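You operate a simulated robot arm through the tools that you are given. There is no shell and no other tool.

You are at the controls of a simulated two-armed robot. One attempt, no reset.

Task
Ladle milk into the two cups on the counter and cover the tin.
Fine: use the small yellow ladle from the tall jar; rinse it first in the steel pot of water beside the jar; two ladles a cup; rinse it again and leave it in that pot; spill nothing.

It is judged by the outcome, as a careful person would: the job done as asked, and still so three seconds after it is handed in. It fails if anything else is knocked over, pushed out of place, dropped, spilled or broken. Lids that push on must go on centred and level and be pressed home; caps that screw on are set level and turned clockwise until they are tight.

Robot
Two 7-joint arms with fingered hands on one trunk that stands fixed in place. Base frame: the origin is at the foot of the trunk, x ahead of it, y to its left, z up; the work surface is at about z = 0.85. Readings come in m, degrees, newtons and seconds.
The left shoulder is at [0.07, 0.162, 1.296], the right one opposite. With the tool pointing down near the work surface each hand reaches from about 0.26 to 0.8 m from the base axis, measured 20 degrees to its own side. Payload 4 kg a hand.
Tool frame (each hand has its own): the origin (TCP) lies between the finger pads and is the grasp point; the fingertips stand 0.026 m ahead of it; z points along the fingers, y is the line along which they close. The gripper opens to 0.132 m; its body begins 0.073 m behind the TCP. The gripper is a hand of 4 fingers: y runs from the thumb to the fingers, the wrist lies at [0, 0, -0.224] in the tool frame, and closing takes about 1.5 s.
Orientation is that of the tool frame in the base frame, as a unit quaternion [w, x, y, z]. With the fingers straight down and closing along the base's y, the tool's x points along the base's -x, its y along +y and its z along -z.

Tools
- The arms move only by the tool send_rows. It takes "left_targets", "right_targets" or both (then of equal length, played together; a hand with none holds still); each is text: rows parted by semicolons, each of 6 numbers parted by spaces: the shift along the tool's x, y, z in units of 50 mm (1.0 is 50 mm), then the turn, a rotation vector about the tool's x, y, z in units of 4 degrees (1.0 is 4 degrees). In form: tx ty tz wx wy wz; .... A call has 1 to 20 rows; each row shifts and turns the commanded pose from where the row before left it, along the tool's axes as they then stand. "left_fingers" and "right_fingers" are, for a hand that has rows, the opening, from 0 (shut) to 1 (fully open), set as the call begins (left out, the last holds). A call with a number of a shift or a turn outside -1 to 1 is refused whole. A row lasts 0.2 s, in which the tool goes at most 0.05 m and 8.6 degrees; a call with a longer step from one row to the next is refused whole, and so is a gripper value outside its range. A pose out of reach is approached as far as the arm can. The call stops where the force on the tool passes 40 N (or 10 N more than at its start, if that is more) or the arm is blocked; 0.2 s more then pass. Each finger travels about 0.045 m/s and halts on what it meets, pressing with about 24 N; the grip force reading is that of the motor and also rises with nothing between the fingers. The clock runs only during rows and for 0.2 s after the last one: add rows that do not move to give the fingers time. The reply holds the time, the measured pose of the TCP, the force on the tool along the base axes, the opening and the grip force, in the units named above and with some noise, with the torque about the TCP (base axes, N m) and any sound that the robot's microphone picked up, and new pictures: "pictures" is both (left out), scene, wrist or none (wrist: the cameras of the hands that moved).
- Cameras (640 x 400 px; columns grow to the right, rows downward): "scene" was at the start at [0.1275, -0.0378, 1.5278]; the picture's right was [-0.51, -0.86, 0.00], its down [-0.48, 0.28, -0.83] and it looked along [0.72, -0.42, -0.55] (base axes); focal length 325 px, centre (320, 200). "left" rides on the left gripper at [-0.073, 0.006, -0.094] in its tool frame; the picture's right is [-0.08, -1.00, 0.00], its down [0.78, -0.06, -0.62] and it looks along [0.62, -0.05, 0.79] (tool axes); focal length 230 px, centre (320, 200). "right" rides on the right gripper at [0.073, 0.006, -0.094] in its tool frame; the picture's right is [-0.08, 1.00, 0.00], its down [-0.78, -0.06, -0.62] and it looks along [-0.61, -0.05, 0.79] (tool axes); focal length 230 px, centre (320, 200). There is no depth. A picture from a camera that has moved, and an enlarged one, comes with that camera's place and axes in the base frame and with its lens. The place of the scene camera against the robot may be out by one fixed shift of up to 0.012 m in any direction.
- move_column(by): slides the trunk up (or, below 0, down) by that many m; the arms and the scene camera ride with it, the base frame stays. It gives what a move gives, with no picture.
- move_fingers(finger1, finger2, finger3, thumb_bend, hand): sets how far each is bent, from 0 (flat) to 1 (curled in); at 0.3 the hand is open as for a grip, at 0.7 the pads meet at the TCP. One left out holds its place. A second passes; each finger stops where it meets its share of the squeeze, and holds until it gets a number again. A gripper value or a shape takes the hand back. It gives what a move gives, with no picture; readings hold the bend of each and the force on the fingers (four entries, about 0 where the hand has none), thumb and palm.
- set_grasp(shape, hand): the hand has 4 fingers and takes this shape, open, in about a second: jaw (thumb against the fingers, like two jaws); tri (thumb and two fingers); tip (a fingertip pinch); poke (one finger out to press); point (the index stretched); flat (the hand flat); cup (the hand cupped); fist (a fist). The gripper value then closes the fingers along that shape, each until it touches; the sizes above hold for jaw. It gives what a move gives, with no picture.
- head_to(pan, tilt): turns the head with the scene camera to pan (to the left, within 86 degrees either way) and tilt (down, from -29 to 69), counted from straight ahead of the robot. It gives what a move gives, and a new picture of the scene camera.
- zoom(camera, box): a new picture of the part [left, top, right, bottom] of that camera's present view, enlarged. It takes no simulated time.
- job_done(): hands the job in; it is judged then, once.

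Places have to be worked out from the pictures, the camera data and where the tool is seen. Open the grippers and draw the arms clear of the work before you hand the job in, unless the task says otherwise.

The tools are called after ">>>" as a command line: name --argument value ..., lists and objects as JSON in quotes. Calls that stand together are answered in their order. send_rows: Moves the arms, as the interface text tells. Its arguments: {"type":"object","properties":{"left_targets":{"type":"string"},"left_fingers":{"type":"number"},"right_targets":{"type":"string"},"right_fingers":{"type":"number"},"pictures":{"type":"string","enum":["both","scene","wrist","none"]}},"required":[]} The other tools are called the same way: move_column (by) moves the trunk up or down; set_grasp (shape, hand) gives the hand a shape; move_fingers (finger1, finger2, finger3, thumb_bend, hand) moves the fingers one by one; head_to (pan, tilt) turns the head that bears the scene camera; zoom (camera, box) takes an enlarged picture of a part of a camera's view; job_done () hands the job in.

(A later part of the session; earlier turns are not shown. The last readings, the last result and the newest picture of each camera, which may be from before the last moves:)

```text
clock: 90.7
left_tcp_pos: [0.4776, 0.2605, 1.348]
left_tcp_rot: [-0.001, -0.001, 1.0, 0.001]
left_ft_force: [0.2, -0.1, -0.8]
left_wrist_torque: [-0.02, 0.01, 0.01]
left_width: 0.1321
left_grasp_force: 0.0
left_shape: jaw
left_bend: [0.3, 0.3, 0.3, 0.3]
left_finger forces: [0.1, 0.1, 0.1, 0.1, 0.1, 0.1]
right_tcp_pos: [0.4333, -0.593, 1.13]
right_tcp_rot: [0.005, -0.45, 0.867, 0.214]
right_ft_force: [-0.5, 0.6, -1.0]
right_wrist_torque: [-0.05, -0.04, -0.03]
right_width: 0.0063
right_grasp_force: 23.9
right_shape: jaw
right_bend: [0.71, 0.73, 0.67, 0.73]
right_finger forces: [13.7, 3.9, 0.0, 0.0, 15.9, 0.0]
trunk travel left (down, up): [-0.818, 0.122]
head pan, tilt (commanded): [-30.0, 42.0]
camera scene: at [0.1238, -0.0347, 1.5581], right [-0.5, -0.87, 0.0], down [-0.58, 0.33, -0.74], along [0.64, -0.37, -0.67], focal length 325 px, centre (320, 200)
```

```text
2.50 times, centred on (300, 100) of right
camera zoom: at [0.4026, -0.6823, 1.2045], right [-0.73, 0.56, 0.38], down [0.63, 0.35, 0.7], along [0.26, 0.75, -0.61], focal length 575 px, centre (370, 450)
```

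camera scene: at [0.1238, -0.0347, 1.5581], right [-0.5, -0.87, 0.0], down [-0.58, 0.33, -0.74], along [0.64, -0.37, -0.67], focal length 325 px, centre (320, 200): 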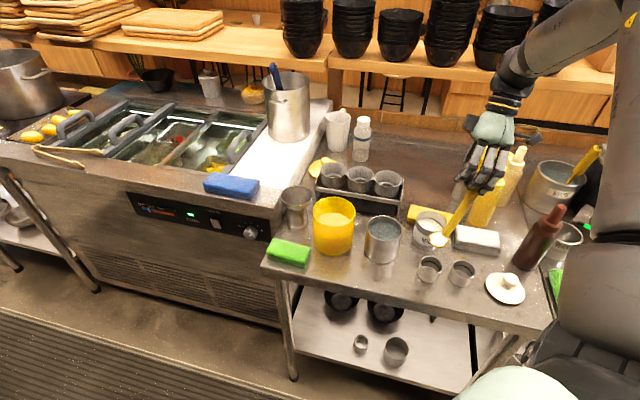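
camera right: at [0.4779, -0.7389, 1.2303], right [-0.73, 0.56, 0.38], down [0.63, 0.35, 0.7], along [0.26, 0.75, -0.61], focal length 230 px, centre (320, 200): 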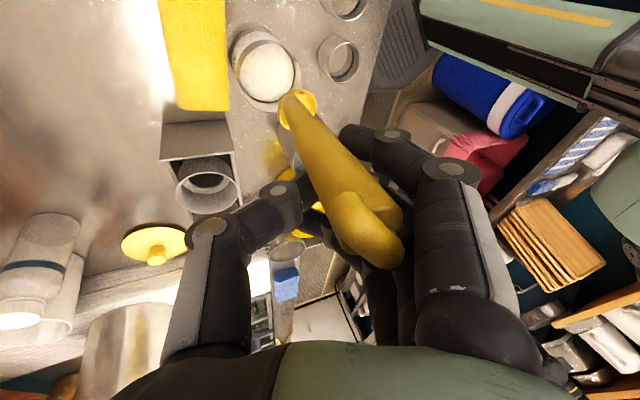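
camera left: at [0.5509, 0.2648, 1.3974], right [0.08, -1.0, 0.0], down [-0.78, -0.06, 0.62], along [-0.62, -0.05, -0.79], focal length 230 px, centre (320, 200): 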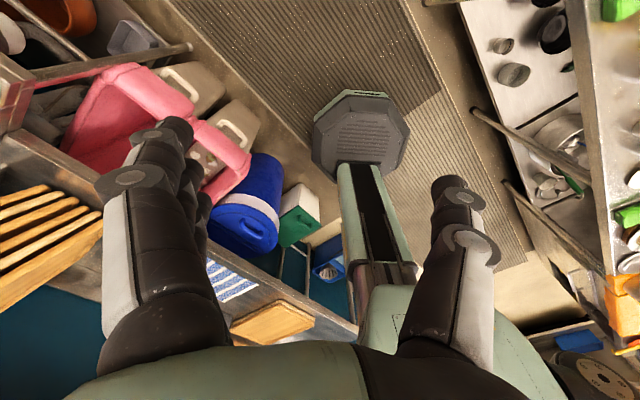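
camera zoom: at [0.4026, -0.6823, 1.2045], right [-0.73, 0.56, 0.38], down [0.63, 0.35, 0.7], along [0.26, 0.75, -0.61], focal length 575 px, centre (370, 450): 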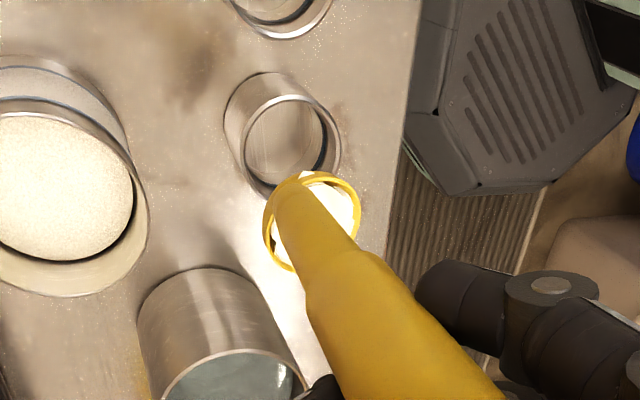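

Both cameras agree: the bowl is at (0.424, -0.544, 0.974) and the first cup's centre at (0.412, -0.529), rim about 0.887. I'll shift 13 mm in y and lower to pouring height, with the bowl set so its pouring lip will be over the cup's centre.

>>> send_rows --right_targets "-0.009 -0.031 0.162 0 0 0; -0.009 -0.031 0.162 0 0 0; -0.009 -0.031 0.162 0 0 0; -0.009 -0.031 0.162 0 0 0; -0.009 -0.031 0.162 0 0 0; 0 0 0 0 0 0" --pictures "none"

>>> zoom --camera "scene" --box '[400, 210, 480, 290]'

>>> zoom --camera "right" --box '[220, 30, 380, 170]'

```text
clock: 92.1
left_tcp_pos: [0.4775, 0.2598, 1.3482]
left_tcp_rot: [0.0, -0.001, 1.0, 0.0]
left_ft_force: [-0.3, 0.8, 0.1]
left_wrist_torque: [0.02, 0.0, 0.01]
left_width: 0.1317
left_grasp_force: 0.1
left_shape: jaw
left_bend: [0.3, 0.3, 0.3, 0.3]
left_finger forces: [0.0, 0.1, 0.0, 0.0, 0.0, 0.1]
right_tcp_pos: [0.4321, -0.5799, 1.0909]
right_tcp_rot: [0.005, -0.45, 0.867, 0.214]
right_ft_force: [0.0, 0.9, -0.2]
right_wrist_torque: [-0.03, 0.01, -0.01]
right_width: 0.0066
right_grasp_force: 24.1
right_shape: jaw
right_bend: [0.71, 0.73, 0.67, 0.73]
right_finger forces: [13.7, 3.9, 0.0, 0.1, 15.9, 0.0]
trunk travel left (down, up): [-0.818, 0.122]
head pan, tilt (commanded): [-30.0, 42.0]
```

```text
5.00 times, centred on (440, 250) of scene
camera zoom: at [0.1235, -0.0344, 1.5581], right [-0.5, -0.87, 0.0], down [-0.58, 0.33, -0.74], along [0.64, -0.37, -0.67], focal length 1624 px, centre (-280, -50)
```

zoom: 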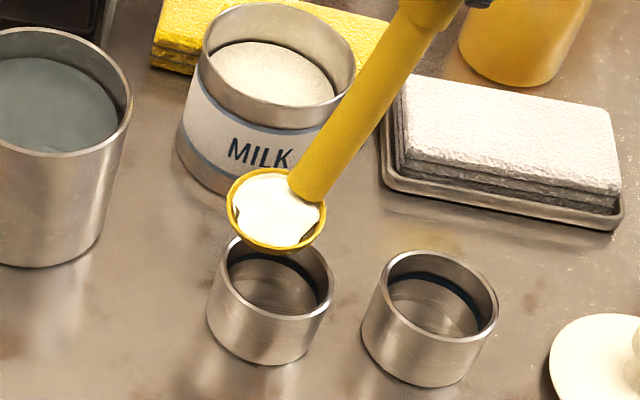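

```text
2.86 times, centred on (300, 100) of right
camera zoom: at [0.4023, -0.6693, 1.165], right [-0.73, 0.56, 0.38], down [0.63, 0.35, 0.7], along [0.26, 0.75, -0.61], focal length 657 px, centre (377, 486)
```

zoom: 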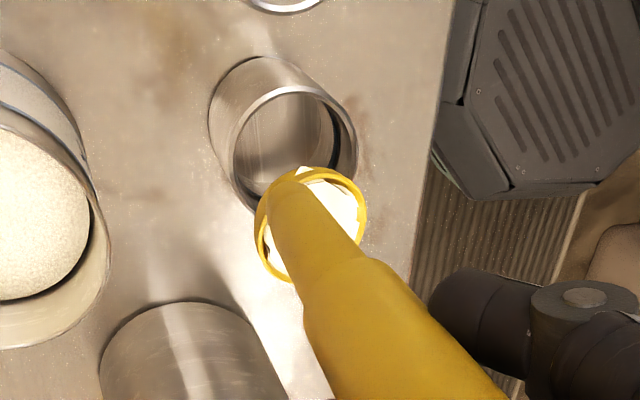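

The bowl at (0.424, -0.529, 0.934) sits as intended over the first cup. I'll start tilting gently toward the cup's centre, checking for reach warnings after the first 10°.

>>> send_rows --right_targets "0.0646 0.119 0.0237 0.5325 -0.246 -0.218; 0.0646 0.119 0.0237 0.5325 -0.246 -0.218; 0.0646 0.119 0.0237 0.5325 -0.246 -0.218; 0.0646 0.119 0.0237 0.5325 -0.246 -0.218" --pictures "none"

>>> zoom --camera "scene" --box '[410, 220, 470, 280]'

```text
clock: 93.1
left_tcp_pos: [0.4752, 0.259, 1.3484]
left_tcp_rot: [0.0, -0.001, 1.0, 0.0]
left_ft_force: [-0.9, -1.0, -0.1]
left_wrist_torque: [0.04, 0.0, 0.02]
left_width: 0.1321
left_grasp_force: 0.0
left_shape: jaw
left_bend: [0.3, 0.3, 0.3, 0.3]
left_finger forces: [0.0, 0.0, 0.0, 0.0, 0.0, 0.0]
right_tcp_pos: [0.4047, -0.577, 1.0913]
right_tcp_rot: [0.076, -0.467, 0.866, 0.163]
right_ft_force: [-0.7, 0.5, -0.9]
right_wrist_torque: [0.0, 0.01, -0.01]
right_width: 0.006
right_grasp_force: 24.2
right_shape: jaw
right_bend: [0.71, 0.73, 0.67, 0.73]
right_finger forces: [13.7, 3.8, 0.1, 0.0, 15.8, 0.0]
trunk travel left (down, up): [-0.818, 0.122]
head pan, tilt (commanded): [-30.0, 42.0]
```

```text
6.67 times, centred on (440, 250) of scene
camera zoom: at [0.1224, -0.0344, 1.5582], right [-0.5, -0.87, 0.0], down [-0.58, 0.33, -0.74], along [0.64, -0.37, -0.67], focal length 2166 px, centre (-480, -133)
```

zoom: 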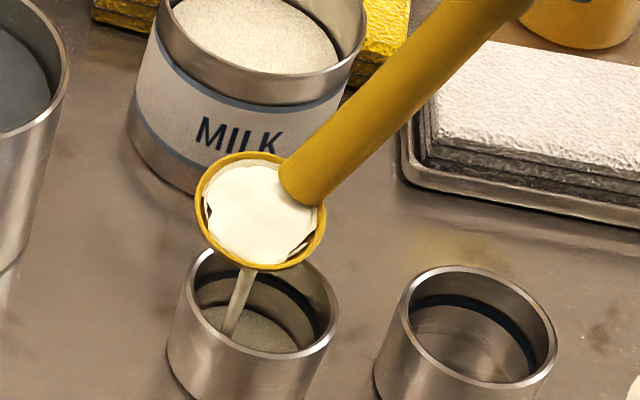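

Milk is streaming cleanly into the first cup. I'll keep tilting slowly.

>>> send_rows --right_targets "0.0646 0.119 0.0237 0.5325 -0.246 -0.218; 0.0646 0.119 0.0237 0.5325 -0.246 -0.218; 0.0646 0.119 0.0237 0.5325 -0.246 -0.218; 0.0646 0.119 0.0237 0.5325 -0.246 -0.218; 0.0646 0.119 0.0237 0.5325 -0.246 -0.218; 0.0646 0.119 0.0237 0.5325 -0.246 -0.218" --pictures "none"

>>> zoom --camera "scene" --box '[410, 220, 470, 280]'

```text
clock: 94.5
left_tcp_pos: [0.4759, 0.26, 1.3479]
left_tcp_rot: [0.0, -0.001, 1.0, 0.001]
left_ft_force: [1.2, 0.2, -0.4]
left_wrist_torque: [-0.01, -0.01, 0.0]
left_width: 0.1319
left_grasp_force: 0.1
left_shape: jaw
left_bend: [0.3, 0.3, 0.3, 0.3]
left_finger forces: [0.0, 0.0, 0.0, 0.1, 0.1, 0.0]
right_tcp_pos: [0.365, -0.5711, 1.0817]
right_tcp_rot: [0.178, -0.486, 0.851, 0.086]
right_ft_force: [-0.5, -0.3, -0.5]
right_wrist_torque: [-0.01, -0.01, -0.02]
right_width: 0.0064
right_grasp_force: 23.9
right_shape: jaw
right_bend: [0.71, 0.73, 0.67, 0.73]
right_finger forces: [13.9, 3.8, 0.1, 0.0, 15.8, 0.0]
trunk travel left (down, up): [-0.818, 0.122]
head pan, tilt (commanded): [-30.0, 42.0]
```

```text
6.67 times, centred on (440, 250) of scene
camera zoom: at [0.1225, -0.0345, 1.5582], right [-0.5, -0.87, 0.0], down [-0.58, 0.33, -0.74], along [0.64, -0.37, -0.67], focal length 2166 px, centre (-480, -133)
```

zoom: 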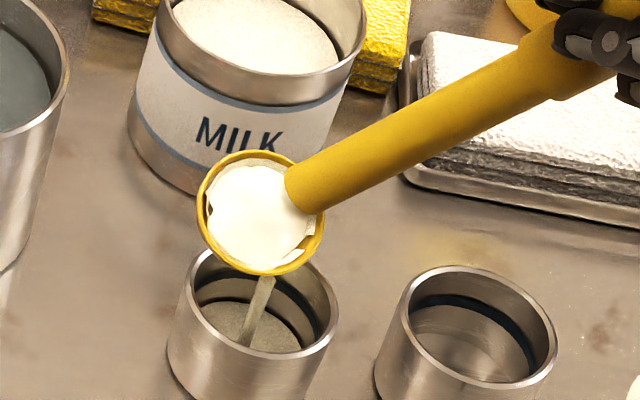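

The stream is well centred in the cup. I'll continue.

>>> send_rows --right_targets "0.0646 0.119 0.0237 0.5325 -0.246 -0.218; 0.0646 0.119 0.0237 0.5325 -0.246 -0.218; 0.0646 0.119 0.0237 0.5325 -0.246 -0.218; 0.0646 0.119 0.0237 0.5325 -0.246 -0.218; 0.0646 0.119 0.0237 0.5325 -0.246 -0.218; 0.0646 0.119 0.0237 0.5325 -0.246 -0.218; 0.0646 0.119 0.0237 0.5325 -0.246 -0.218; 0.0646 0.119 0.0237 0.5325 -0.246 -0.218; 0 0 0 0 0 0" --pictures "none"

>>> zoom --camera "scene" --box '[410, 220, 470, 280]'

```text
clock: 96.5
left_tcp_pos: [0.4772, 0.2593, 1.3462]
left_tcp_rot: [-0.001, -0.002, 1.0, 0.001]
left_ft_force: [1.1, 0.5, 0.0]
left_wrist_torque: [0.01, 0.01, 0.0]
left_width: 0.1317
left_grasp_force: 0.1
left_shape: jaw
left_bend: [0.3, 0.3, 0.3, 0.3]
left_finger forces: [0.0, 0.0, 0.0, 0.0, 0.0, 0.0]
right_tcp_pos: [0.3201, -0.5651, 1.0551]
right_tcp_rot: [0.31, -0.497, 0.81, -0.019]
right_ft_force: [-0.6, 0.0, -1.1]
right_wrist_torque: [-0.01, 0.04, 0.03]
right_width: 0.0066
right_grasp_force: 24.1
right_shape: jaw
right_bend: [0.71, 0.73, 0.67, 0.73]
right_finger forces: [13.9, 3.5, 0.0, 0.2, 15.8, 0.0]
trunk travel left (down, up): [-0.818, 0.122]
head pan, tilt (commanded): [-30.0, 42.0]
```

```text
6.67 times, centred on (440, 250) of scene
camera zoom: at [0.1237, -0.0343, 1.5581], right [-0.5, -0.87, 0.0], down [-0.58, 0.33, -0.74], along [0.64, -0.37, -0.67], focal length 2166 px, centre (-480, -133)
```

zoom: 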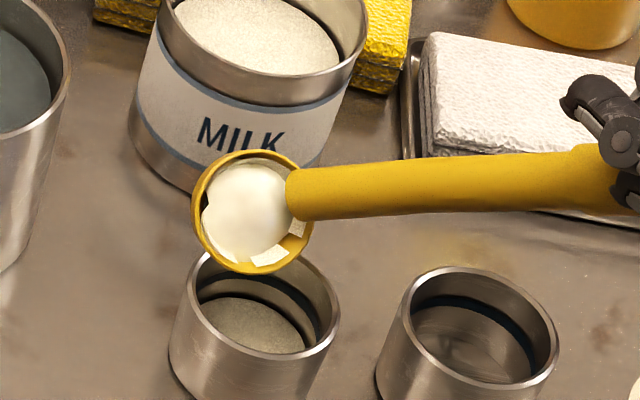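

About two thirds poured, nothing outside the cup. I'll go on to the full tilt to empty the bowl.

>>> send_rows --right_targets "0.0646 0.119 0.0237 0.5325 -0.246 -0.218; 0.0646 0.119 0.0237 0.5325 -0.246 -0.218; 0.0646 0.119 0.0237 0.5325 -0.246 -0.218; 0.0646 0.119 0.0237 0.5325 -0.246 -0.218; 0.0646 0.119 0.0237 0.5325 -0.246 -0.218; 0.0646 0.119 0.0237 0.5325 -0.246 -0.218; 0.0646 0.119 0.0237 0.5325 -0.246 -0.218; 0.0646 0.119 0.0237 0.5325 -0.246 -0.218; 0.0646 0.119 0.0237 0.5325 -0.246 -0.218; 0.0646 0.119 0.0237 0.5325 -0.246 -0.218; 0 0 0 0 0 0; 0 0 0 0 0 0" --pictures "none"

>>> zoom --camera "scene" --box '[410, 220, 470, 280]'

>>> zoom --camera "scene" --box '[380, 190, 560, 310]'

```text
clock: 99.1
left_tcp_pos: [0.4766, 0.2603, 1.3478]
left_tcp_rot: [0.0, -0.001, 1.0, 0.0]
left_ft_force: [-0.1, 0.4, -1.1]
left_wrist_torque: [0.01, 0.02, 0.02]
left_width: 0.132
left_grasp_force: 0.0
left_shape: jaw
left_bend: [0.3, 0.3, 0.3, 0.3]
left_finger forces: [0.0, 0.0, 0.1, 0.0, 0.1, 0.1]
right_tcp_pos: [0.281, -0.5605, 1.0002]
right_tcp_rot: [0.462, -0.491, 0.723, -0.148]
right_ft_force: [0.5, 0.4, -0.4]
right_wrist_torque: [0.02, 0.04, -0.01]
right_width: 0.0064
right_grasp_force: 23.8
right_shape: jaw
right_bend: [0.71, 0.73, 0.67, 0.73]
right_finger forces: [14.1, 3.4, 0.1, 0.0, 15.8, 0.0]
trunk travel left (down, up): [-0.818, 0.122]
head pan, tilt (commanded): [-30.0, 42.0]
```

```text
6.67 times, centred on (440, 250) of scene
camera zoom: at [0.1234, -0.0342, 1.5581], right [-0.5, -0.87, 0.0], down [-0.58, 0.33, -0.74], along [0.64, -0.37, -0.67], focal length 2166 px, centre (-480, -133)
```

zoom: 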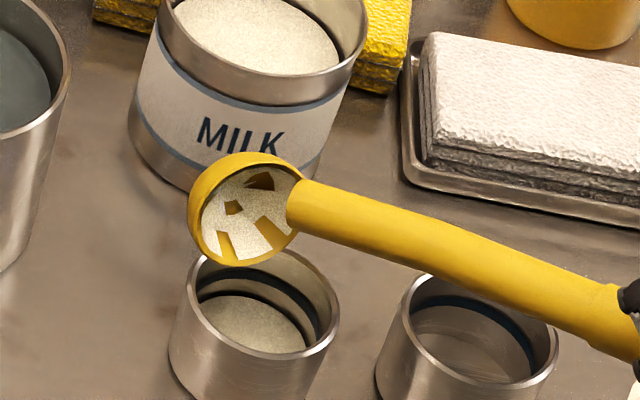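

```text
3.33 times, centred on (470, 250) of scene
camera zoom: at [0.1234, -0.0342, 1.5581], right [-0.5, -0.87, 0.0], down [-0.58, 0.33, -0.74], along [0.64, -0.37, -0.67], focal length 1083 px, centre (-180, 33)
```

zoom: 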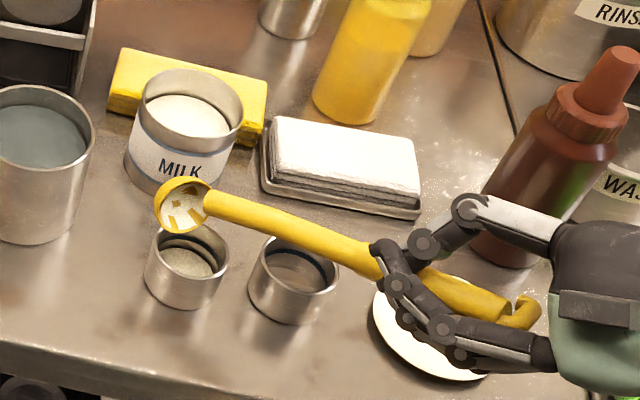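

Nearly empty; only a thin film remains. I'll tilt a few degrees more and wait a moment to let the last drops fall into the cup.

>>> send_rows --right_targets "0.0646 0.119 0.0237 0.5325 -0.246 -0.218; 0.0646 0.119 0.0237 0.5325 -0.246 -0.218; 0.0646 0.119 0.0237 0.5325 -0.246 -0.218; 0 0 0 0 0 0; 0 0 0 0 0 0; 0 0 0 0 0 0; 0 0 0 0 0 0" --pictures "none"

>>> zoom --camera "scene" --box '[410, 220, 470, 280]'

```text
clock: 100.7
left_tcp_pos: [0.4758, 0.2614, 1.3477]
left_tcp_rot: [-0.001, -0.001, 1.0, 0.0]
left_ft_force: [0.7, -0.1, -0.3]
left_wrist_torque: [0.02, -0.01, 0.02]
left_width: 0.1322
left_grasp_force: 0.2
left_shape: jaw
left_bend: [0.3, 0.3, 0.3, 0.3]
left_finger forces: [0.0, 0.0, 0.0, 0.0, 0.0, 0.0]
right_tcp_pos: [0.2739, -0.5576, 0.9808]
right_tcp_rot: [0.504, -0.484, 0.691, -0.187]
right_ft_force: [0.5, 0.0, -0.6]
right_wrist_torque: [0.02, 0.03, 0.0]
right_width: 0.0066
right_grasp_force: 24.3
right_shape: jaw
right_bend: [0.71, 0.73, 0.67, 0.73]
right_finger forces: [14.0, 3.3, 0.0, 0.0, 15.9, 0.0]
trunk travel left (down, up): [-0.818, 0.122]
head pan, tilt (commanded): [-30.0, 42.0]
```

```text
6.67 times, centred on (440, 250) of scene
camera zoom: at [0.1233, -0.0343, 1.5581], right [-0.5, -0.87, 0.0], down [-0.58, 0.33, -0.74], along [0.64, -0.37, -0.67], focal length 2166 px, centre (-480, -133)
```

zoom: 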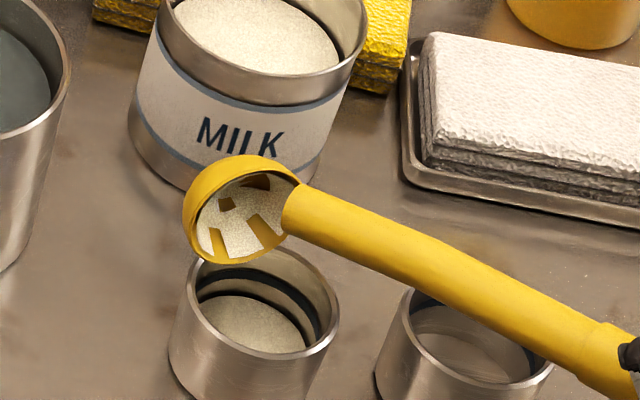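

Only a film is left that doesn't run. I'll turn the ladle back to level in place over the cup.

>>> send_rows --right_targets "-0.101 -0.198 -0.0245 -0.869 0.402 0.356; -0.101 -0.198 -0.0245 -0.869 0.402 0.356; -0.101 -0.198 -0.0245 -0.869 0.402 0.356; -0.101 -0.198 -0.0245 -0.869 0.402 0.356; -0.101 -0.198 -0.0245 -0.869 0.402 0.356; -0.101 -0.198 -0.0245 -0.869 0.402 0.356; -0.101 -0.198 -0.0245 -0.869 0.402 0.356; -0.101 -0.198 -0.0245 -0.869 0.402 0.356; -0.101 -0.198 -0.0245 -0.869 0.402 0.356; -0.101 -0.198 -0.0245 -0.869 0.402 0.356; -0.101 -0.198 -0.0245 -0.869 0.402 0.356; -0.101 -0.198 -0.0245 -0.869 0.402 0.356; -0.101 -0.198 -0.0245 -0.869 0.402 0.356; -0.101 -0.198 -0.0245 -0.869 0.402 0.356; -0.101 -0.198 -0.0245 -0.869 0.402 0.356; -0.101 -0.198 -0.0245 -0.869 0.402 0.356; -0.101 -0.198 -0.0245 -0.869 0.402 0.356; -0.101 -0.198 -0.0245 -0.869 0.402 0.356; -0.101 -0.198 -0.0245 -0.869 0.402 0.356; 0 0 0 0 0 0" --pictures "none"

>>> zoom --camera "scene" --box '[400, 200, 480, 280]'

>>> zoom --camera "right" --box '[220, 20, 400, 180]'

```text
clock: 104.9
left_tcp_pos: [0.4773, 0.2595, 1.3479]
left_tcp_rot: [0.0, -0.001, 1.0, 0.0]
left_ft_force: [0.0, -0.2, 0.4]
left_wrist_torque: [-0.03, -0.02, 0.01]
left_width: 0.1321
left_grasp_force: 0.1
left_shape: jaw
left_bend: [0.3, 0.3, 0.3, 0.3]
left_finger forces: [0.0, 0.0, 0.0, 0.1, 0.0, 0.0]
right_tcp_pos: [0.4364, -0.5803, 1.0891]
right_tcp_rot: [0.004, -0.45, 0.867, 0.214]
right_ft_force: [-0.7, -0.3, -0.9]
right_wrist_torque: [-0.01, -0.04, 0.01]
right_width: 0.0063
right_grasp_force: 23.9
right_shape: jaw
right_bend: [0.71, 0.73, 0.67, 0.73]
right_finger forces: [14.2, 3.0, 0.1, 0.0, 16.3, 0.1]
trunk travel left (down, up): [-0.818, 0.122]
head pan, tilt (commanded): [-30.0, 42.0]
```

```text
5.00 times, centred on (440, 240) of scene
camera zoom: at [0.1227, -0.0344, 1.5582], right [-0.5, -0.87, 0.0], down [-0.58, 0.33, -0.74], along [0.64, -0.37, -0.67], focal length 1624 px, centre (-280, 0)
```

zoom: 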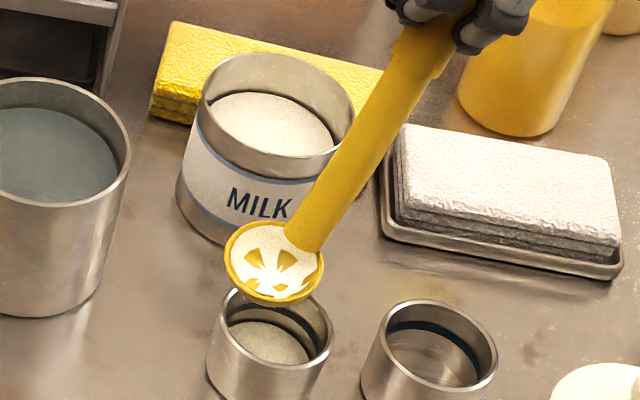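

```text
2.50 times, centred on (310, 100) of right
camera zoom: at [0.4063, -0.6689, 1.1638], right [-0.73, 0.56, 0.38], down [0.63, 0.35, 0.69], along [0.26, 0.75, -0.61], focal length 575 px, centre (345, 450)
```

zoom: 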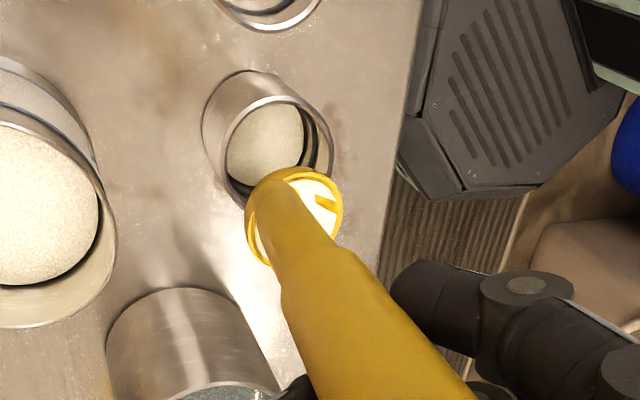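

The first ladleful is in cup one. I'll raise the ladle and go back over the tin for the second.

>>> send_rows --right_targets "-0.083 0.15 -0.373 0 0 0; -0.083 0.15 -0.373 0 0 0; 0.046 -0.313 -0.137 0 0 0; 0.046 -0.313 -0.137 0 0 0; 0.046 -0.313 -0.137 0 0 0; 0.046 -0.313 -0.137 0 0 0; 0.046 -0.313 -0.137 0 0 0; 0.046 -0.313 -0.137 0 0 0; 0 0 0 0 0 0" --pictures "none"

>>> zoom --camera "scene" --box '[400, 180, 480, 260]'

>>> zoom --camera "right" --box '[200, 20, 380, 180]'

```text
clock: 106.9
left_tcp_pos: [0.4766, 0.2599, 1.3476]
left_tcp_rot: [0.0, 0.0, 1.0, 0.0]
left_ft_force: [-0.3, 0.6, -0.4]
left_wrist_torque: [0.01, 0.0, 0.0]
left_width: 0.1318
left_grasp_force: 0.2
left_shape: jaw
left_bend: [0.3, 0.3, 0.3, 0.3]
left_finger forces: [0.0, 0.0, 0.1, 0.0, 0.0, 0.0]
right_tcp_pos: [0.5083, -0.6535, 1.1326]
right_tcp_rot: [0.004, -0.45, 0.868, 0.212]
right_ft_force: [0.7, -0.3, -0.9]
right_wrist_torque: [-0.03, -0.01, -0.02]
right_width: 0.0064
right_grasp_force: 24.2
right_shape: jaw
right_bend: [0.71, 0.73, 0.67, 0.73]
right_finger forces: [14.3, 3.1, 0.1, 0.0, 16.1, 0.0]
trunk travel left (down, up): [-0.818, 0.122]
head pan, tilt (commanded): [-30.0, 42.0]
```

```text
5.00 times, centred on (440, 220) of scene
camera zoom: at [0.1232, -0.0341, 1.5582], right [-0.5, -0.87, 0.0], down [-0.58, 0.33, -0.74], along [0.64, -0.37, -0.67], focal length 1624 px, centre (-280, 100)
```

zoom: 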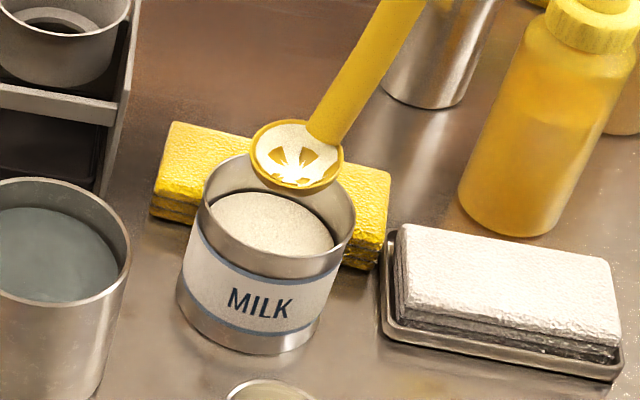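

```text
2.50 times, centred on (290, 100) of right
camera zoom: at [0.4795, -0.7424, 1.2071], right [-0.73, 0.56, 0.38], down [0.63, 0.35, 0.69], along [0.26, 0.75, -0.61], focal length 575 px, centre (395, 450)
```

zoom: 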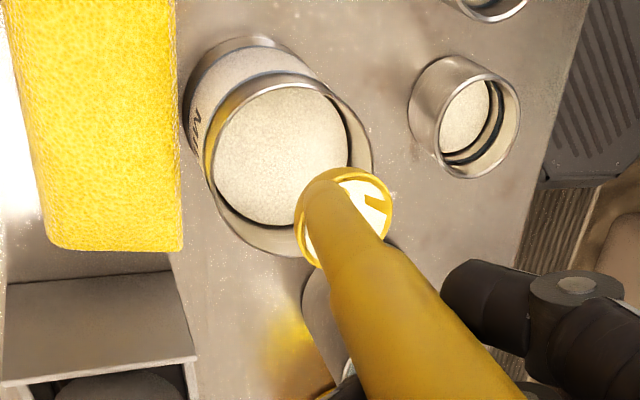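

The ladle is back in the same spot over the tin. I'll lower the trunk for the second fill.

>>> move_column --by -0.07

>>> move_column --by -0.017

>>> zoom --camera "scene" --box '[400, 165, 480, 225]'

```text
clock: 108.0
left_tcp_pos: [0.4767, 0.2599, 1.278]
left_tcp_rot: [0.0, 0.0, 1.0, 0.0]
left_ft_force: [0.7, -0.4, 0.4]
left_wrist_torque: [-0.01, 0.02, 0.04]
left_width: 0.1317
left_grasp_force: 0.1
left_shape: jaw
left_bend: [0.3, 0.3, 0.3, 0.3]
left_finger forces: [0.0, 0.0, 0.1, 0.1, 0.1, 0.1]
right_tcp_pos: [0.5095, -0.6548, 1.0615]
right_tcp_rot: [0.004, -0.45, 0.867, 0.214]
right_ft_force: [-0.3, -0.9, -1.1]
right_wrist_torque: [-0.04, 0.0, -0.01]
right_width: 0.0062
right_grasp_force: 24.4
right_shape: jaw
right_bend: [0.71, 0.73, 0.67, 0.73]
right_finger forces: [14.3, 3.3, 0.0, 0.0, 16.1, 0.1]
trunk travel left (down, up): [-0.748, 0.192]
head pan, tilt (commanded): [-30.0, 42.0]
```

```text
clock: 108.7
left_tcp_pos: [0.4776, 0.2596, 1.2621]
left_tcp_rot: [-0.001, 0.0, 1.0, 0.0]
left_ft_force: [0.4, 0.3, -0.3]
left_wrist_torque: [0.01, 0.03, 0.0]
left_width: 0.1322
left_grasp_force: 0.0
left_shape: jaw
left_bend: [0.3, 0.3, 0.3, 0.3]
left_finger forces: [0.1, 0.0, 0.1, 0.0, 0.0, 0.0]
right_tcp_pos: [0.5112, -0.6531, 1.0445]
right_tcp_rot: [0.002, -0.45, 0.867, 0.213]
right_ft_force: [0.5, -0.6, -1.4]
right_wrist_torque: [-0.01, 0.0, -0.01]
right_width: 0.0061
right_grasp_force: 23.4
right_shape: jaw
right_bend: [0.71, 0.73, 0.67, 0.73]
right_finger forces: [14.3, 3.2, 0.1, 0.0, 16.1, 0.1]
trunk travel left (down, up): [-0.731, 0.209]
head pan, tilt (commanded): [-30.0, 42.0]
```

```text
6.67 times, centred on (440, 195) of scene
camera zoom: at [0.1236, -0.0345, 1.4711], right [-0.5, -0.87, 0.0], down [-0.58, 0.33, -0.74], along [0.64, -0.37, -0.67], focal length 2166 px, centre (-480, 233)
```

zoom: 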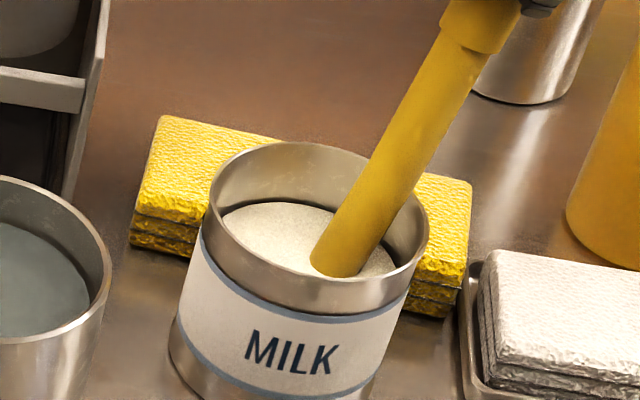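

The bowl is submerged again. I'll lift it straight up, slowly at first.

>>> move_column --by 0.02

>>> move_column --by 0.067

>>> zoom --camera "scene" --box '[410, 190, 460, 230]'

```text
clock: 109.3
left_tcp_pos: [0.476, 0.2604, 1.2804]
left_tcp_rot: [0.0, -0.001, 1.0, 0.0]
left_ft_force: [0.0, -0.4, 0.3]
left_wrist_torque: [0.04, -0.05, 0.0]
left_width: 0.1318
left_grasp_force: 0.1
left_shape: jaw
left_bend: [0.3, 0.3, 0.3, 0.3]
left_finger forces: [0.0, 0.0, 0.1, 0.0, 0.0, 0.0]
right_tcp_pos: [0.5087, -0.6532, 1.0654]
right_tcp_rot: [0.004, -0.449, 0.868, 0.212]
right_ft_force: [0.3, 0.0, 0.3]
right_wrist_torque: [-0.06, -0.02, 0.02]
right_width: 0.0064
right_grasp_force: 23.7
right_shape: jaw
right_bend: [0.71, 0.73, 0.67, 0.73]
right_finger forces: [14.3, 3.2, 0.0, 0.0, 16.1, 0.0]
trunk travel left (down, up): [-0.751, 0.189]
head pan, tilt (commanded): [-30.0, 42.0]
```

```text
clock: 110.4
left_tcp_pos: [0.4775, 0.2591, 1.3468]
left_tcp_rot: [-0.001, -0.001, 1.0, -0.001]
left_ft_force: [-0.2, 0.3, 0.1]
left_wrist_torque: [0.04, 0.02, 0.03]
left_width: 0.1318
left_grasp_force: 0.0
left_shape: jaw
left_bend: [0.3, 0.3, 0.3, 0.3]
left_finger forces: [0.0, 0.0, 0.0, 0.0, 0.1, 0.0]
right_tcp_pos: [0.5088, -0.6537, 1.1322]
right_tcp_rot: [0.003, -0.45, 0.867, 0.213]
right_ft_force: [0.2, -0.3, -0.9]
right_wrist_torque: [-0.03, -0.02, 0.0]
right_width: 0.0062
right_grasp_force: 24.1
right_shape: jaw
right_bend: [0.71, 0.73, 0.67, 0.73]
right_finger forces: [14.4, 3.1, 0.1, 0.0, 16.1, 0.0]
trunk travel left (down, up): [-0.818, 0.122]
head pan, tilt (commanded): [-30.0, 42.0]
```

```text
10.00 times, centred on (435, 210) of scene
camera zoom: at [0.1236, -0.0344, 1.5581], right [-0.5, -0.87, 0.0], down [-0.58, 0.33, -0.74], along [0.64, -0.37, -0.67], focal length 3249 px, centre (-830, 100)
```

zoom: 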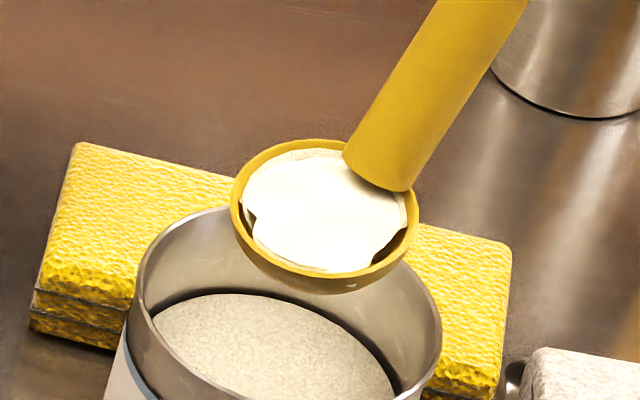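

Full again. I'll carry it level to the same pouring spot over the first cup.

>>> send_rows --right_targets "-0.0253 0.216 0.093 0 0 0; -0.0253 0.216 0.093 0 0 0; -0.0253 0.216 0.093 0 0 0; -0.0253 0.216 0.093 0 0 0; -0.0253 0.216 0.093 0 0 0; -0.0253 0.216 0.093 0 0 0; -0.0253 0.216 0.093 0 0 0; -0.0253 0.216 0.093 0 0 0; -0.0253 0.216 0.093 0 0 0; 0.042 -0.0756 0.188 0 0 0; 0.042 -0.0756 0.188 0 0 0; 0.042 -0.0756 0.188 0 0 0; 0.042 -0.0756 0.188 0 0 0; 0 0 0 0 0 0" --pictures "none"

>>> zoom --camera "scene" --box '[400, 210, 480, 290]'

>>> zoom --camera "right" --box '[220, 30, 380, 170]'

```text
clock: 113.4
left_tcp_pos: [0.4764, 0.2586, 1.3478]
left_tcp_rot: [-0.001, -0.001, 1.0, 0.0]
left_ft_force: [-0.3, 0.3, 0.0]
left_wrist_torque: [0.0, -0.01, -0.01]
left_width: 0.1319
left_grasp_force: 0.0
left_shape: jaw
left_bend: [0.3, 0.3, 0.3, 0.3]
left_finger forces: [0.1, 0.0, 0.1, 0.0, 0.0, 0.1]
right_tcp_pos: [0.4325, -0.58, 1.0908]
right_tcp_rot: [0.004, -0.45, 0.868, 0.212]
right_ft_force: [1.0, -0.2, -0.4]
right_wrist_torque: [-0.01, -0.01, 0.01]
right_width: 0.0063
right_grasp_force: 24.4
right_shape: jaw
right_bend: [0.71, 0.73, 0.67, 0.73]
right_finger forces: [14.2, 3.2, 0.1, 0.1, 15.7, 0.0]
trunk travel left (down, up): [-0.818, 0.122]
head pan, tilt (commanded): [-30.0, 42.0]
```

```text
5.00 times, centred on (440, 250) of scene
camera zoom: at [0.1235, -0.0344, 1.5581], right [-0.5, -0.87, 0.0], down [-0.58, 0.33, -0.74], along [0.64, -0.37, -0.67], focal length 1624 px, centre (-280, -50)
```

zoom: 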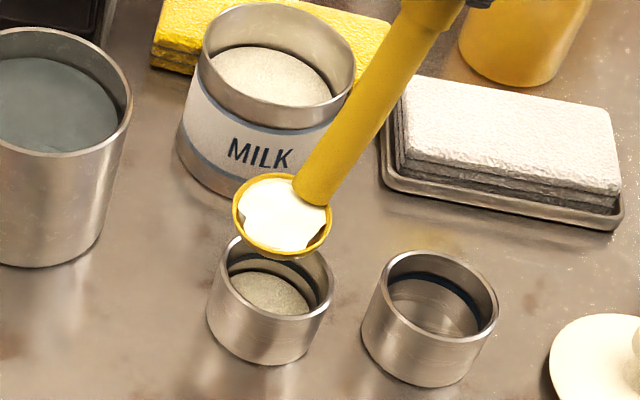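

```text
2.86 times, centred on (300, 100) of right
camera zoom: at [0.4024, -0.6692, 1.1654], right [-0.73, 0.56, 0.38], down [0.63, 0.35, 0.69], along [0.26, 0.75, -0.61], focal length 657 px, centre (377, 486)
```

zoom: 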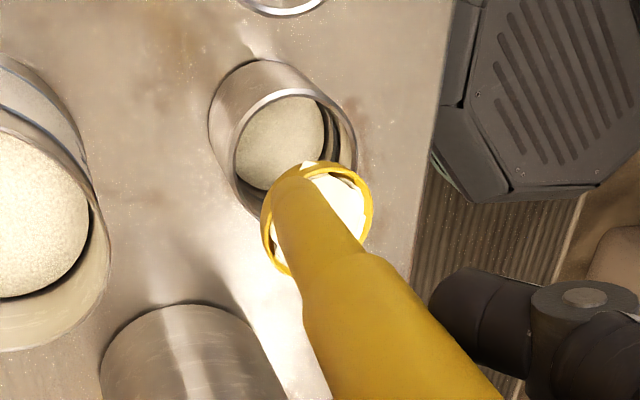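

Same position as before to within 3 mm. I'll begin the second pour into the first cup.

>>> send_rows --right_targets "0.0646 0.119 0.0237 0.5325 -0.246 -0.218; 0.0646 0.119 0.0237 0.5325 -0.246 -0.218; 0.0646 0.119 0.0237 0.5325 -0.246 -0.218; 0.0646 0.119 0.0237 0.5325 -0.246 -0.218; 0.0646 0.119 0.0237 0.5325 -0.246 -0.218; 0.0646 0.119 0.0237 0.5325 -0.246 -0.218" --pictures "none"

>>> zoom --camera "scene" --box '[410, 220, 470, 280]'

```text
clock: 114.8
left_tcp_pos: [0.4767, 0.2591, 1.348]
left_tcp_rot: [0.0, -0.001, 1.0, -0.001]
left_ft_force: [-0.6, -0.2, 0.1]
left_wrist_torque: [0.0, -0.02, -0.01]
left_width: 0.1317
left_grasp_force: 0.1
left_shape: jaw
left_bend: [0.3, 0.3, 0.3, 0.3]
left_finger forces: [0.0, 0.0, 0.0, 0.0, 0.0, 0.0]
right_tcp_pos: [0.3919, -0.5747, 1.0885]
right_tcp_rot: [0.108, -0.473, 0.863, 0.138]
right_ft_force: [-0.8, 0.1, -0.7]
right_wrist_torque: [0.01, 0.02, 0.03]
right_width: 0.0062
right_grasp_force: 24.1
right_shape: jaw
right_bend: [0.71, 0.73, 0.67, 0.73]
right_finger forces: [14.3, 3.2, 0.0, 0.0, 15.7, 0.0]
trunk travel left (down, up): [-0.818, 0.122]
head pan, tilt (commanded): [-30.0, 42.0]
```

```text
6.67 times, centred on (440, 250) of scene
camera zoom: at [0.1225, -0.0345, 1.5582], right [-0.5, -0.87, 0.0], down [-0.58, 0.33, -0.74], along [0.64, -0.37, -0.67], focal length 2166 px, centre (-480, -133)
```

zoom: 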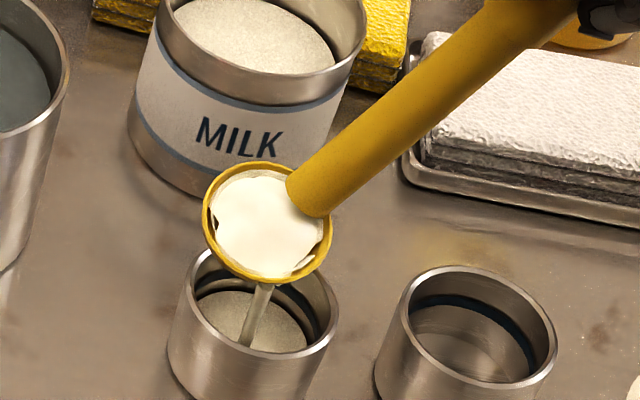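

The stream lands well inside the cup. I'll continue the tilt in the same way.

>>> send_rows --right_targets "0.0646 0.119 0.0237 0.5325 -0.246 -0.218; 0.0646 0.119 0.0237 0.5325 -0.246 -0.218; 0.0646 0.119 0.0237 0.5325 -0.246 -0.218; 0.0646 0.119 0.0237 0.5325 -0.246 -0.218; 0.0646 0.119 0.0237 0.5325 -0.246 -0.218; 0.0646 0.119 0.0237 0.5325 -0.246 -0.218; 0.0646 0.119 0.0237 0.5325 -0.246 -0.218; 0.0646 0.119 0.0237 0.5325 -0.246 -0.218; 0.0646 0.119 0.0237 0.5325 -0.246 -0.218; 0.0646 0.119 0.0237 0.5325 -0.246 -0.218" --pictures "none"

>>> zoom --camera "scene" --box '[410, 220, 470, 280]'

```text
clock: 117.0
left_tcp_pos: [0.4755, 0.2598, 1.3483]
left_tcp_rot: [0.0, -0.001, 1.0, -0.001]
left_ft_force: [-0.5, 1.1, 0.3]
left_wrist_torque: [0.0, 0.01, 0.01]
left_width: 0.1316
left_grasp_force: 0.1
left_shape: jaw
left_bend: [0.3, 0.3, 0.3, 0.3]
left_finger forces: [0.1, 0.1, 0.0, 0.0, 0.1, 0.0]
right_tcp_pos: [0.3294, -0.5643, 1.0626]
right_tcp_rot: [0.278, -0.496, 0.823, 0.007]
right_ft_force: [0.6, 0.2, -1.0]
right_wrist_torque: [0.01, 0.03, 0.0]
right_width: 0.0061
right_grasp_force: 23.8
right_shape: jaw
right_bend: [0.71, 0.73, 0.67, 0.73]
right_finger forces: [14.5, 3.1, 0.1, 0.0, 15.7, 0.0]
trunk travel left (down, up): [-0.818, 0.122]
head pan, tilt (commanded): [-30.0, 42.0]
```

```text
6.67 times, centred on (440, 250) of scene
camera zoom: at [0.1227, -0.0344, 1.5582], right [-0.5, -0.87, 0.0], down [-0.58, 0.33, -0.74], along [0.64, -0.37, -0.67], focal length 2166 px, centre (-480, -133)
```

zoom: 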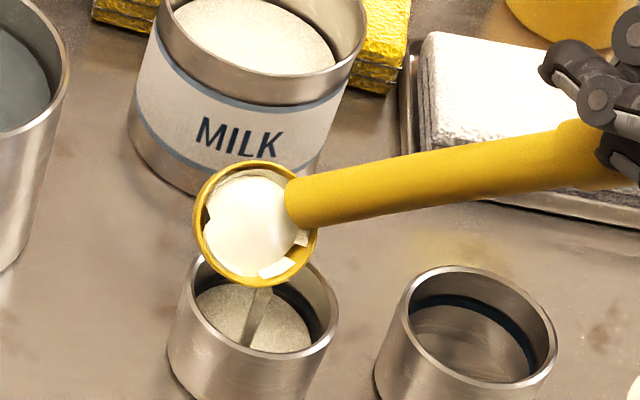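

Still pouring neatly and the level is rising toward the cup's dark line. I'll finish the tilt and let it drain.

>>> send_rows --right_targets "0.0646 0.119 0.0237 0.5325 -0.246 -0.218; 0.0646 0.119 0.0237 0.5325 -0.246 -0.218; 0.0646 0.119 0.0237 0.5325 -0.246 -0.218; 0.0646 0.119 0.0237 0.5325 -0.246 -0.218; 0.0646 0.119 0.0237 0.5325 -0.246 -0.218; 0.0646 0.119 0.0237 0.5325 -0.246 -0.218; 0.0646 0.119 0.0237 0.5325 -0.246 -0.218; 0.0646 0.119 0.0237 0.5325 -0.246 -0.218; 0.0646 0.119 0.0237 0.5325 -0.246 -0.218; 0.0646 0.119 0.0237 0.5325 -0.246 -0.218; 0.0646 0.119 0.0237 0.5325 -0.246 -0.218; 0.0646 0.119 0.0237 0.5325 -0.246 -0.218; 0.0646 0.119 0.0237 0.5325 -0.246 -0.218; 0.0646 0.119 0.0237 0.5325 -0.246 -0.218; 0 0 0 0 0 0; 0 0 0 0 0 0; 0 0 0 0 0 0" --pictures "none"

>>> zoom --camera "scene" --box '[410, 220, 470, 280]'

```text
clock: 120.6
left_tcp_pos: [0.4773, 0.2601, 1.3488]
left_tcp_rot: [0.0, 0.0, 1.0, 0.001]
left_ft_force: [0.5, -0.1, 0.5]
left_wrist_torque: [0.0, 0.0, 0.05]
left_width: 0.132
left_grasp_force: 0.0
left_shape: jaw
left_bend: [0.3, 0.3, 0.3, 0.3]
left_finger forces: [0.1, 0.0, 0.0, 0.0, 0.0, 0.0]
right_tcp_pos: [0.2739, -0.5595, 0.988]
right_tcp_rot: [0.488, -0.487, 0.703, -0.174]
right_ft_force: [0.1, -0.2, -0.6]
right_wrist_torque: [-0.01, 0.04, 0.0]
right_width: 0.0064
right_grasp_force: 23.8
right_shape: jaw
right_bend: [0.71, 0.73, 0.67, 0.73]
right_finger forces: [14.6, 2.8, 0.1, 0.0, 15.8, 0.0]
trunk travel left (down, up): [-0.818, 0.122]
head pan, tilt (commanded): [-30.0, 42.0]
```

```text
6.67 times, centred on (440, 250) of scene
camera zoom: at [0.1234, -0.0347, 1.5581], right [-0.5, -0.87, 0.0], down [-0.58, 0.33, -0.74], along [0.64, -0.37, -0.67], focal length 2166 px, centre (-480, -133)
```

zoom: 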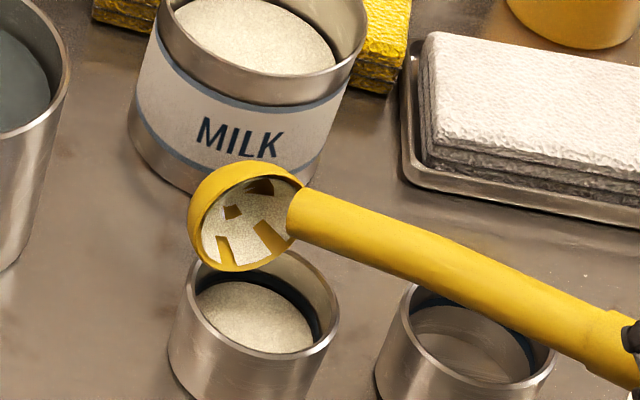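

Two ladlefuls are in the first cup, right up to its line, with nothing spilled. I'll turn the ladle back to level.

>>> send_rows --right_targets "-0.098 -0.191 -0.0237 -0.841 0.389 0.344; -0.098 -0.191 -0.0237 -0.841 0.389 0.344; -0.098 -0.191 -0.0237 -0.841 0.389 0.344; -0.098 -0.191 -0.0237 -0.841 0.389 0.344; -0.098 -0.191 -0.0237 -0.841 0.389 0.344; -0.098 -0.191 -0.0237 -0.841 0.389 0.344; -0.098 -0.191 -0.0237 -0.841 0.389 0.344; -0.098 -0.191 -0.0237 -0.841 0.389 0.344; -0.098 -0.191 -0.0237 -0.841 0.389 0.344; -0.098 -0.191 -0.0237 -0.841 0.389 0.344; -0.098 -0.191 -0.0237 -0.841 0.389 0.344; -0.098 -0.191 -0.0237 -0.841 0.389 0.344; -0.098 -0.191 -0.0237 -0.841 0.389 0.344; -0.098 -0.191 -0.0237 -0.841 0.389 0.344; -0.098 -0.191 -0.0237 -0.841 0.389 0.344; -0.098 -0.191 -0.0237 -0.841 0.389 0.344; -0.098 -0.191 -0.0237 -0.841 0.389 0.344; -0.098 -0.191 -0.0237 -0.841 0.389 0.344; -0.098 -0.191 -0.0237 -0.841 0.389 0.344; 0 0 0 0 0 0" --pictures "none"

>>> zoom --camera "scene" --box '[390, 200, 490, 290]'

>>> zoom --camera "right" --box '[220, 30, 380, 170]'

```text
clock: 124.8
left_tcp_pos: [0.4756, 0.2583, 1.3475]
left_tcp_rot: [0.0, 0.0, 1.0, -0.001]
left_ft_force: [-0.1, 0.0, 0.0]
left_wrist_torque: [0.0, -0.03, 0.01]
left_width: 0.132
left_grasp_force: 0.1
left_shape: jaw
left_bend: [0.3, 0.3, 0.3, 0.3]
left_finger forces: [0.1, 0.0, 0.0, 0.0, 0.0, 0.0]
right_tcp_pos: [0.4352, -0.5803, 1.0891]
right_tcp_rot: [0.001, -0.448, 0.868, 0.213]
right_ft_force: [-0.6, 0.2, -0.5]
right_wrist_torque: [0.01, 0.0, -0.01]
right_width: 0.0061
right_grasp_force: 24.4
right_shape: jaw
right_bend: [0.71, 0.73, 0.67, 0.73]
right_finger forces: [14.5, 2.5, 0.1, 0.0, 16.1, 0.1]
trunk travel left (down, up): [-0.818, 0.122]
head pan, tilt (commanded): [-30.0, 42.0]
```

```text
4.44 times, centred on (440, 245) of scene
camera zoom: at [0.1228, -0.0345, 1.5582], right [-0.5, -0.87, 0.0], down [-0.58, 0.33, -0.74], along [0.64, -0.37, -0.67], focal length 1444 px, centre (-213, 0)
```

zoom: 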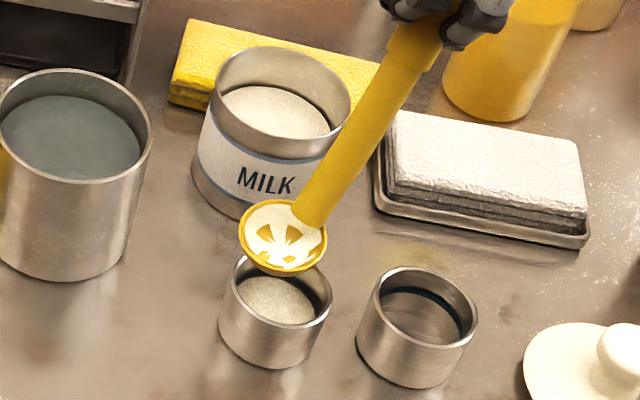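

```text
2.86 times, centred on (300, 100) of right
camera zoom: at [0.405, -0.6689, 1.1638], right [-0.73, 0.57, 0.38], down [0.63, 0.35, 0.69], along [0.26, 0.75, -0.61], focal length 657 px, centre (377, 486)
```

zoom: 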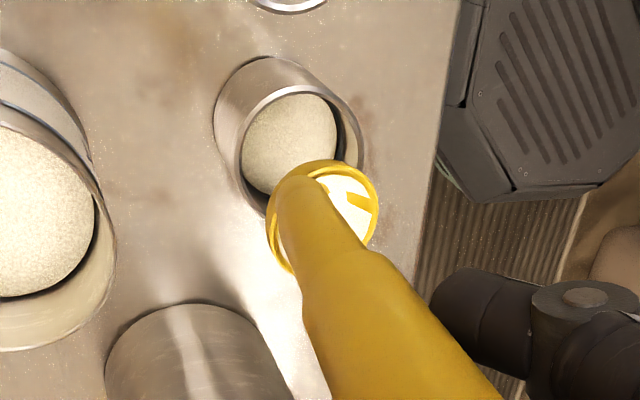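

The bowl has drifted only a few millimetres in the grip. I'll go back over the tin for the third ladleful, compensating for that drift.

>>> send_rows --right_targets "-0.085 0.154 -0.382 0 0 0; -0.085 0.154 -0.382 0 0 0; 0.04 -0.326 -0.14 0 0 0; 0.04 -0.326 -0.14 0 0 0; 0.04 -0.326 -0.14 0 0 0; 0.04 -0.326 -0.14 0 0 0; 0.04 -0.326 -0.14 0 0 0; 0.04 -0.326 -0.14 0 0 0; 0 0 0 0 0 0" --pictures "none"

>>> zoom --camera "scene" --box '[410, 180, 470, 230]'

>>> zoom --camera "right" --box '[200, 20, 380, 180]'

```text
clock: 126.8
left_tcp_pos: [0.4764, 0.2605, 1.3487]
left_tcp_rot: [0.0, 0.001, 1.0, 0.0]
left_ft_force: [0.3, -0.2, -0.3]
left_wrist_torque: [0.03, 0.01, 0.01]
left_width: 0.1321
left_grasp_force: 0.1
left_shape: jaw
left_bend: [0.3, 0.3, 0.3, 0.3]
left_finger forces: [0.1, 0.0, 0.1, 0.0, 0.0, 0.1]
right_tcp_pos: [0.5109, -0.6543, 1.1319]
right_tcp_rot: [0.002, -0.447, 0.869, 0.212]
right_ft_force: [0.7, -0.1, -1.1]
right_wrist_torque: [-0.02, -0.03, 0.0]
right_width: 0.0059
right_grasp_force: 23.7
right_shape: jaw
right_bend: [0.71, 0.73, 0.67, 0.73]
right_finger forces: [14.5, 2.6, 0.0, 0.0, 15.9, 0.0]
trunk travel left (down, up): [-0.818, 0.122]
head pan, tilt (commanded): [-30.0, 42.0]
```

```text
8.00 times, centred on (440, 205) of scene
camera zoom: at [0.1229, -0.0342, 1.5582], right [-0.5, -0.87, 0.0], down [-0.58, 0.33, -0.74], along [0.64, -0.37, -0.67], focal length 2599 px, centre (-640, 160)
```

zoom: 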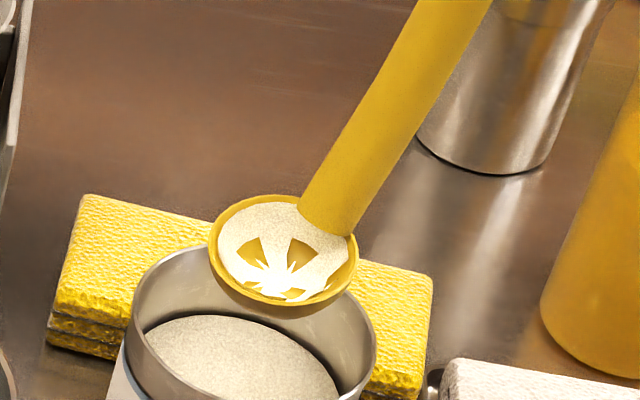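

```text
2.50 times, centred on (290, 100) of right
camera zoom: at [0.4801, -0.7424, 1.206], right [-0.73, 0.57, 0.38], down [0.63, 0.35, 0.69], along [0.26, 0.74, -0.61], focal length 575 px, centre (395, 450)
```

zoom: 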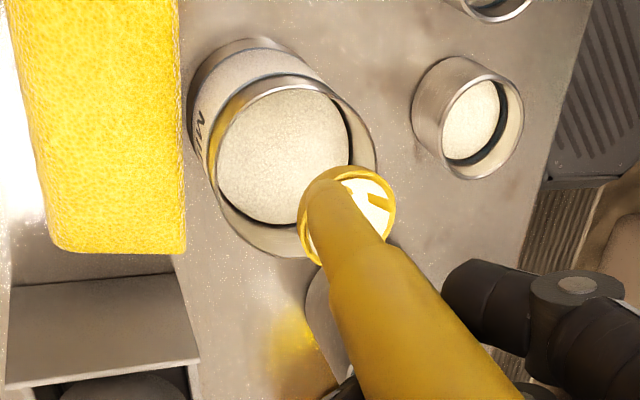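

Aligned as before. I'll lower for the third fill, a little deeper since the milk level has dropped.

>>> move_column --by -0.075

>>> zoom --camera "scene" --box '[400, 165, 480, 225]'

```text
clock: 127.9
left_tcp_pos: [0.4775, 0.2589, 1.2722]
left_tcp_rot: [0.0, 0.001, 1.0, 0.0]
left_ft_force: [0.1, 0.9, 0.2]
left_wrist_torque: [0.05, 0.0, 0.0]
left_width: 0.132
left_grasp_force: 0.1
left_shape: jaw
left_bend: [0.3, 0.3, 0.3, 0.3]
left_finger forces: [0.0, 0.0, 0.0, 0.1, 0.0, 0.1]
right_tcp_pos: [0.5105, -0.6544, 1.0553]
right_tcp_rot: [0.002, -0.449, 0.868, 0.212]
right_ft_force: [0.3, -0.2, -2.2]
right_wrist_torque: [-0.05, 0.0, -0.01]
right_width: 0.0058
right_grasp_force: 24.0
right_shape: jaw
right_bend: [0.71, 0.73, 0.67, 0.73]
right_finger forces: [14.6, 2.6, 0.0, 0.1, 15.8, 0.0]
trunk travel left (down, up): [-0.743, 0.197]
head pan, tilt (commanded): [-30.0, 42.0]
```

```text
6.67 times, centred on (440, 195) of scene
camera zoom: at [0.1233, -0.0344, 1.4832], right [-0.5, -0.87, 0.0], down [-0.58, 0.33, -0.74], along [0.64, -0.37, -0.67], focal length 2166 px, centre (-480, 233)
```

zoom: 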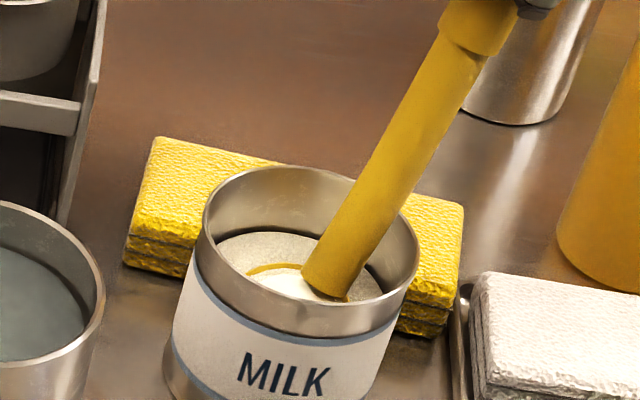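

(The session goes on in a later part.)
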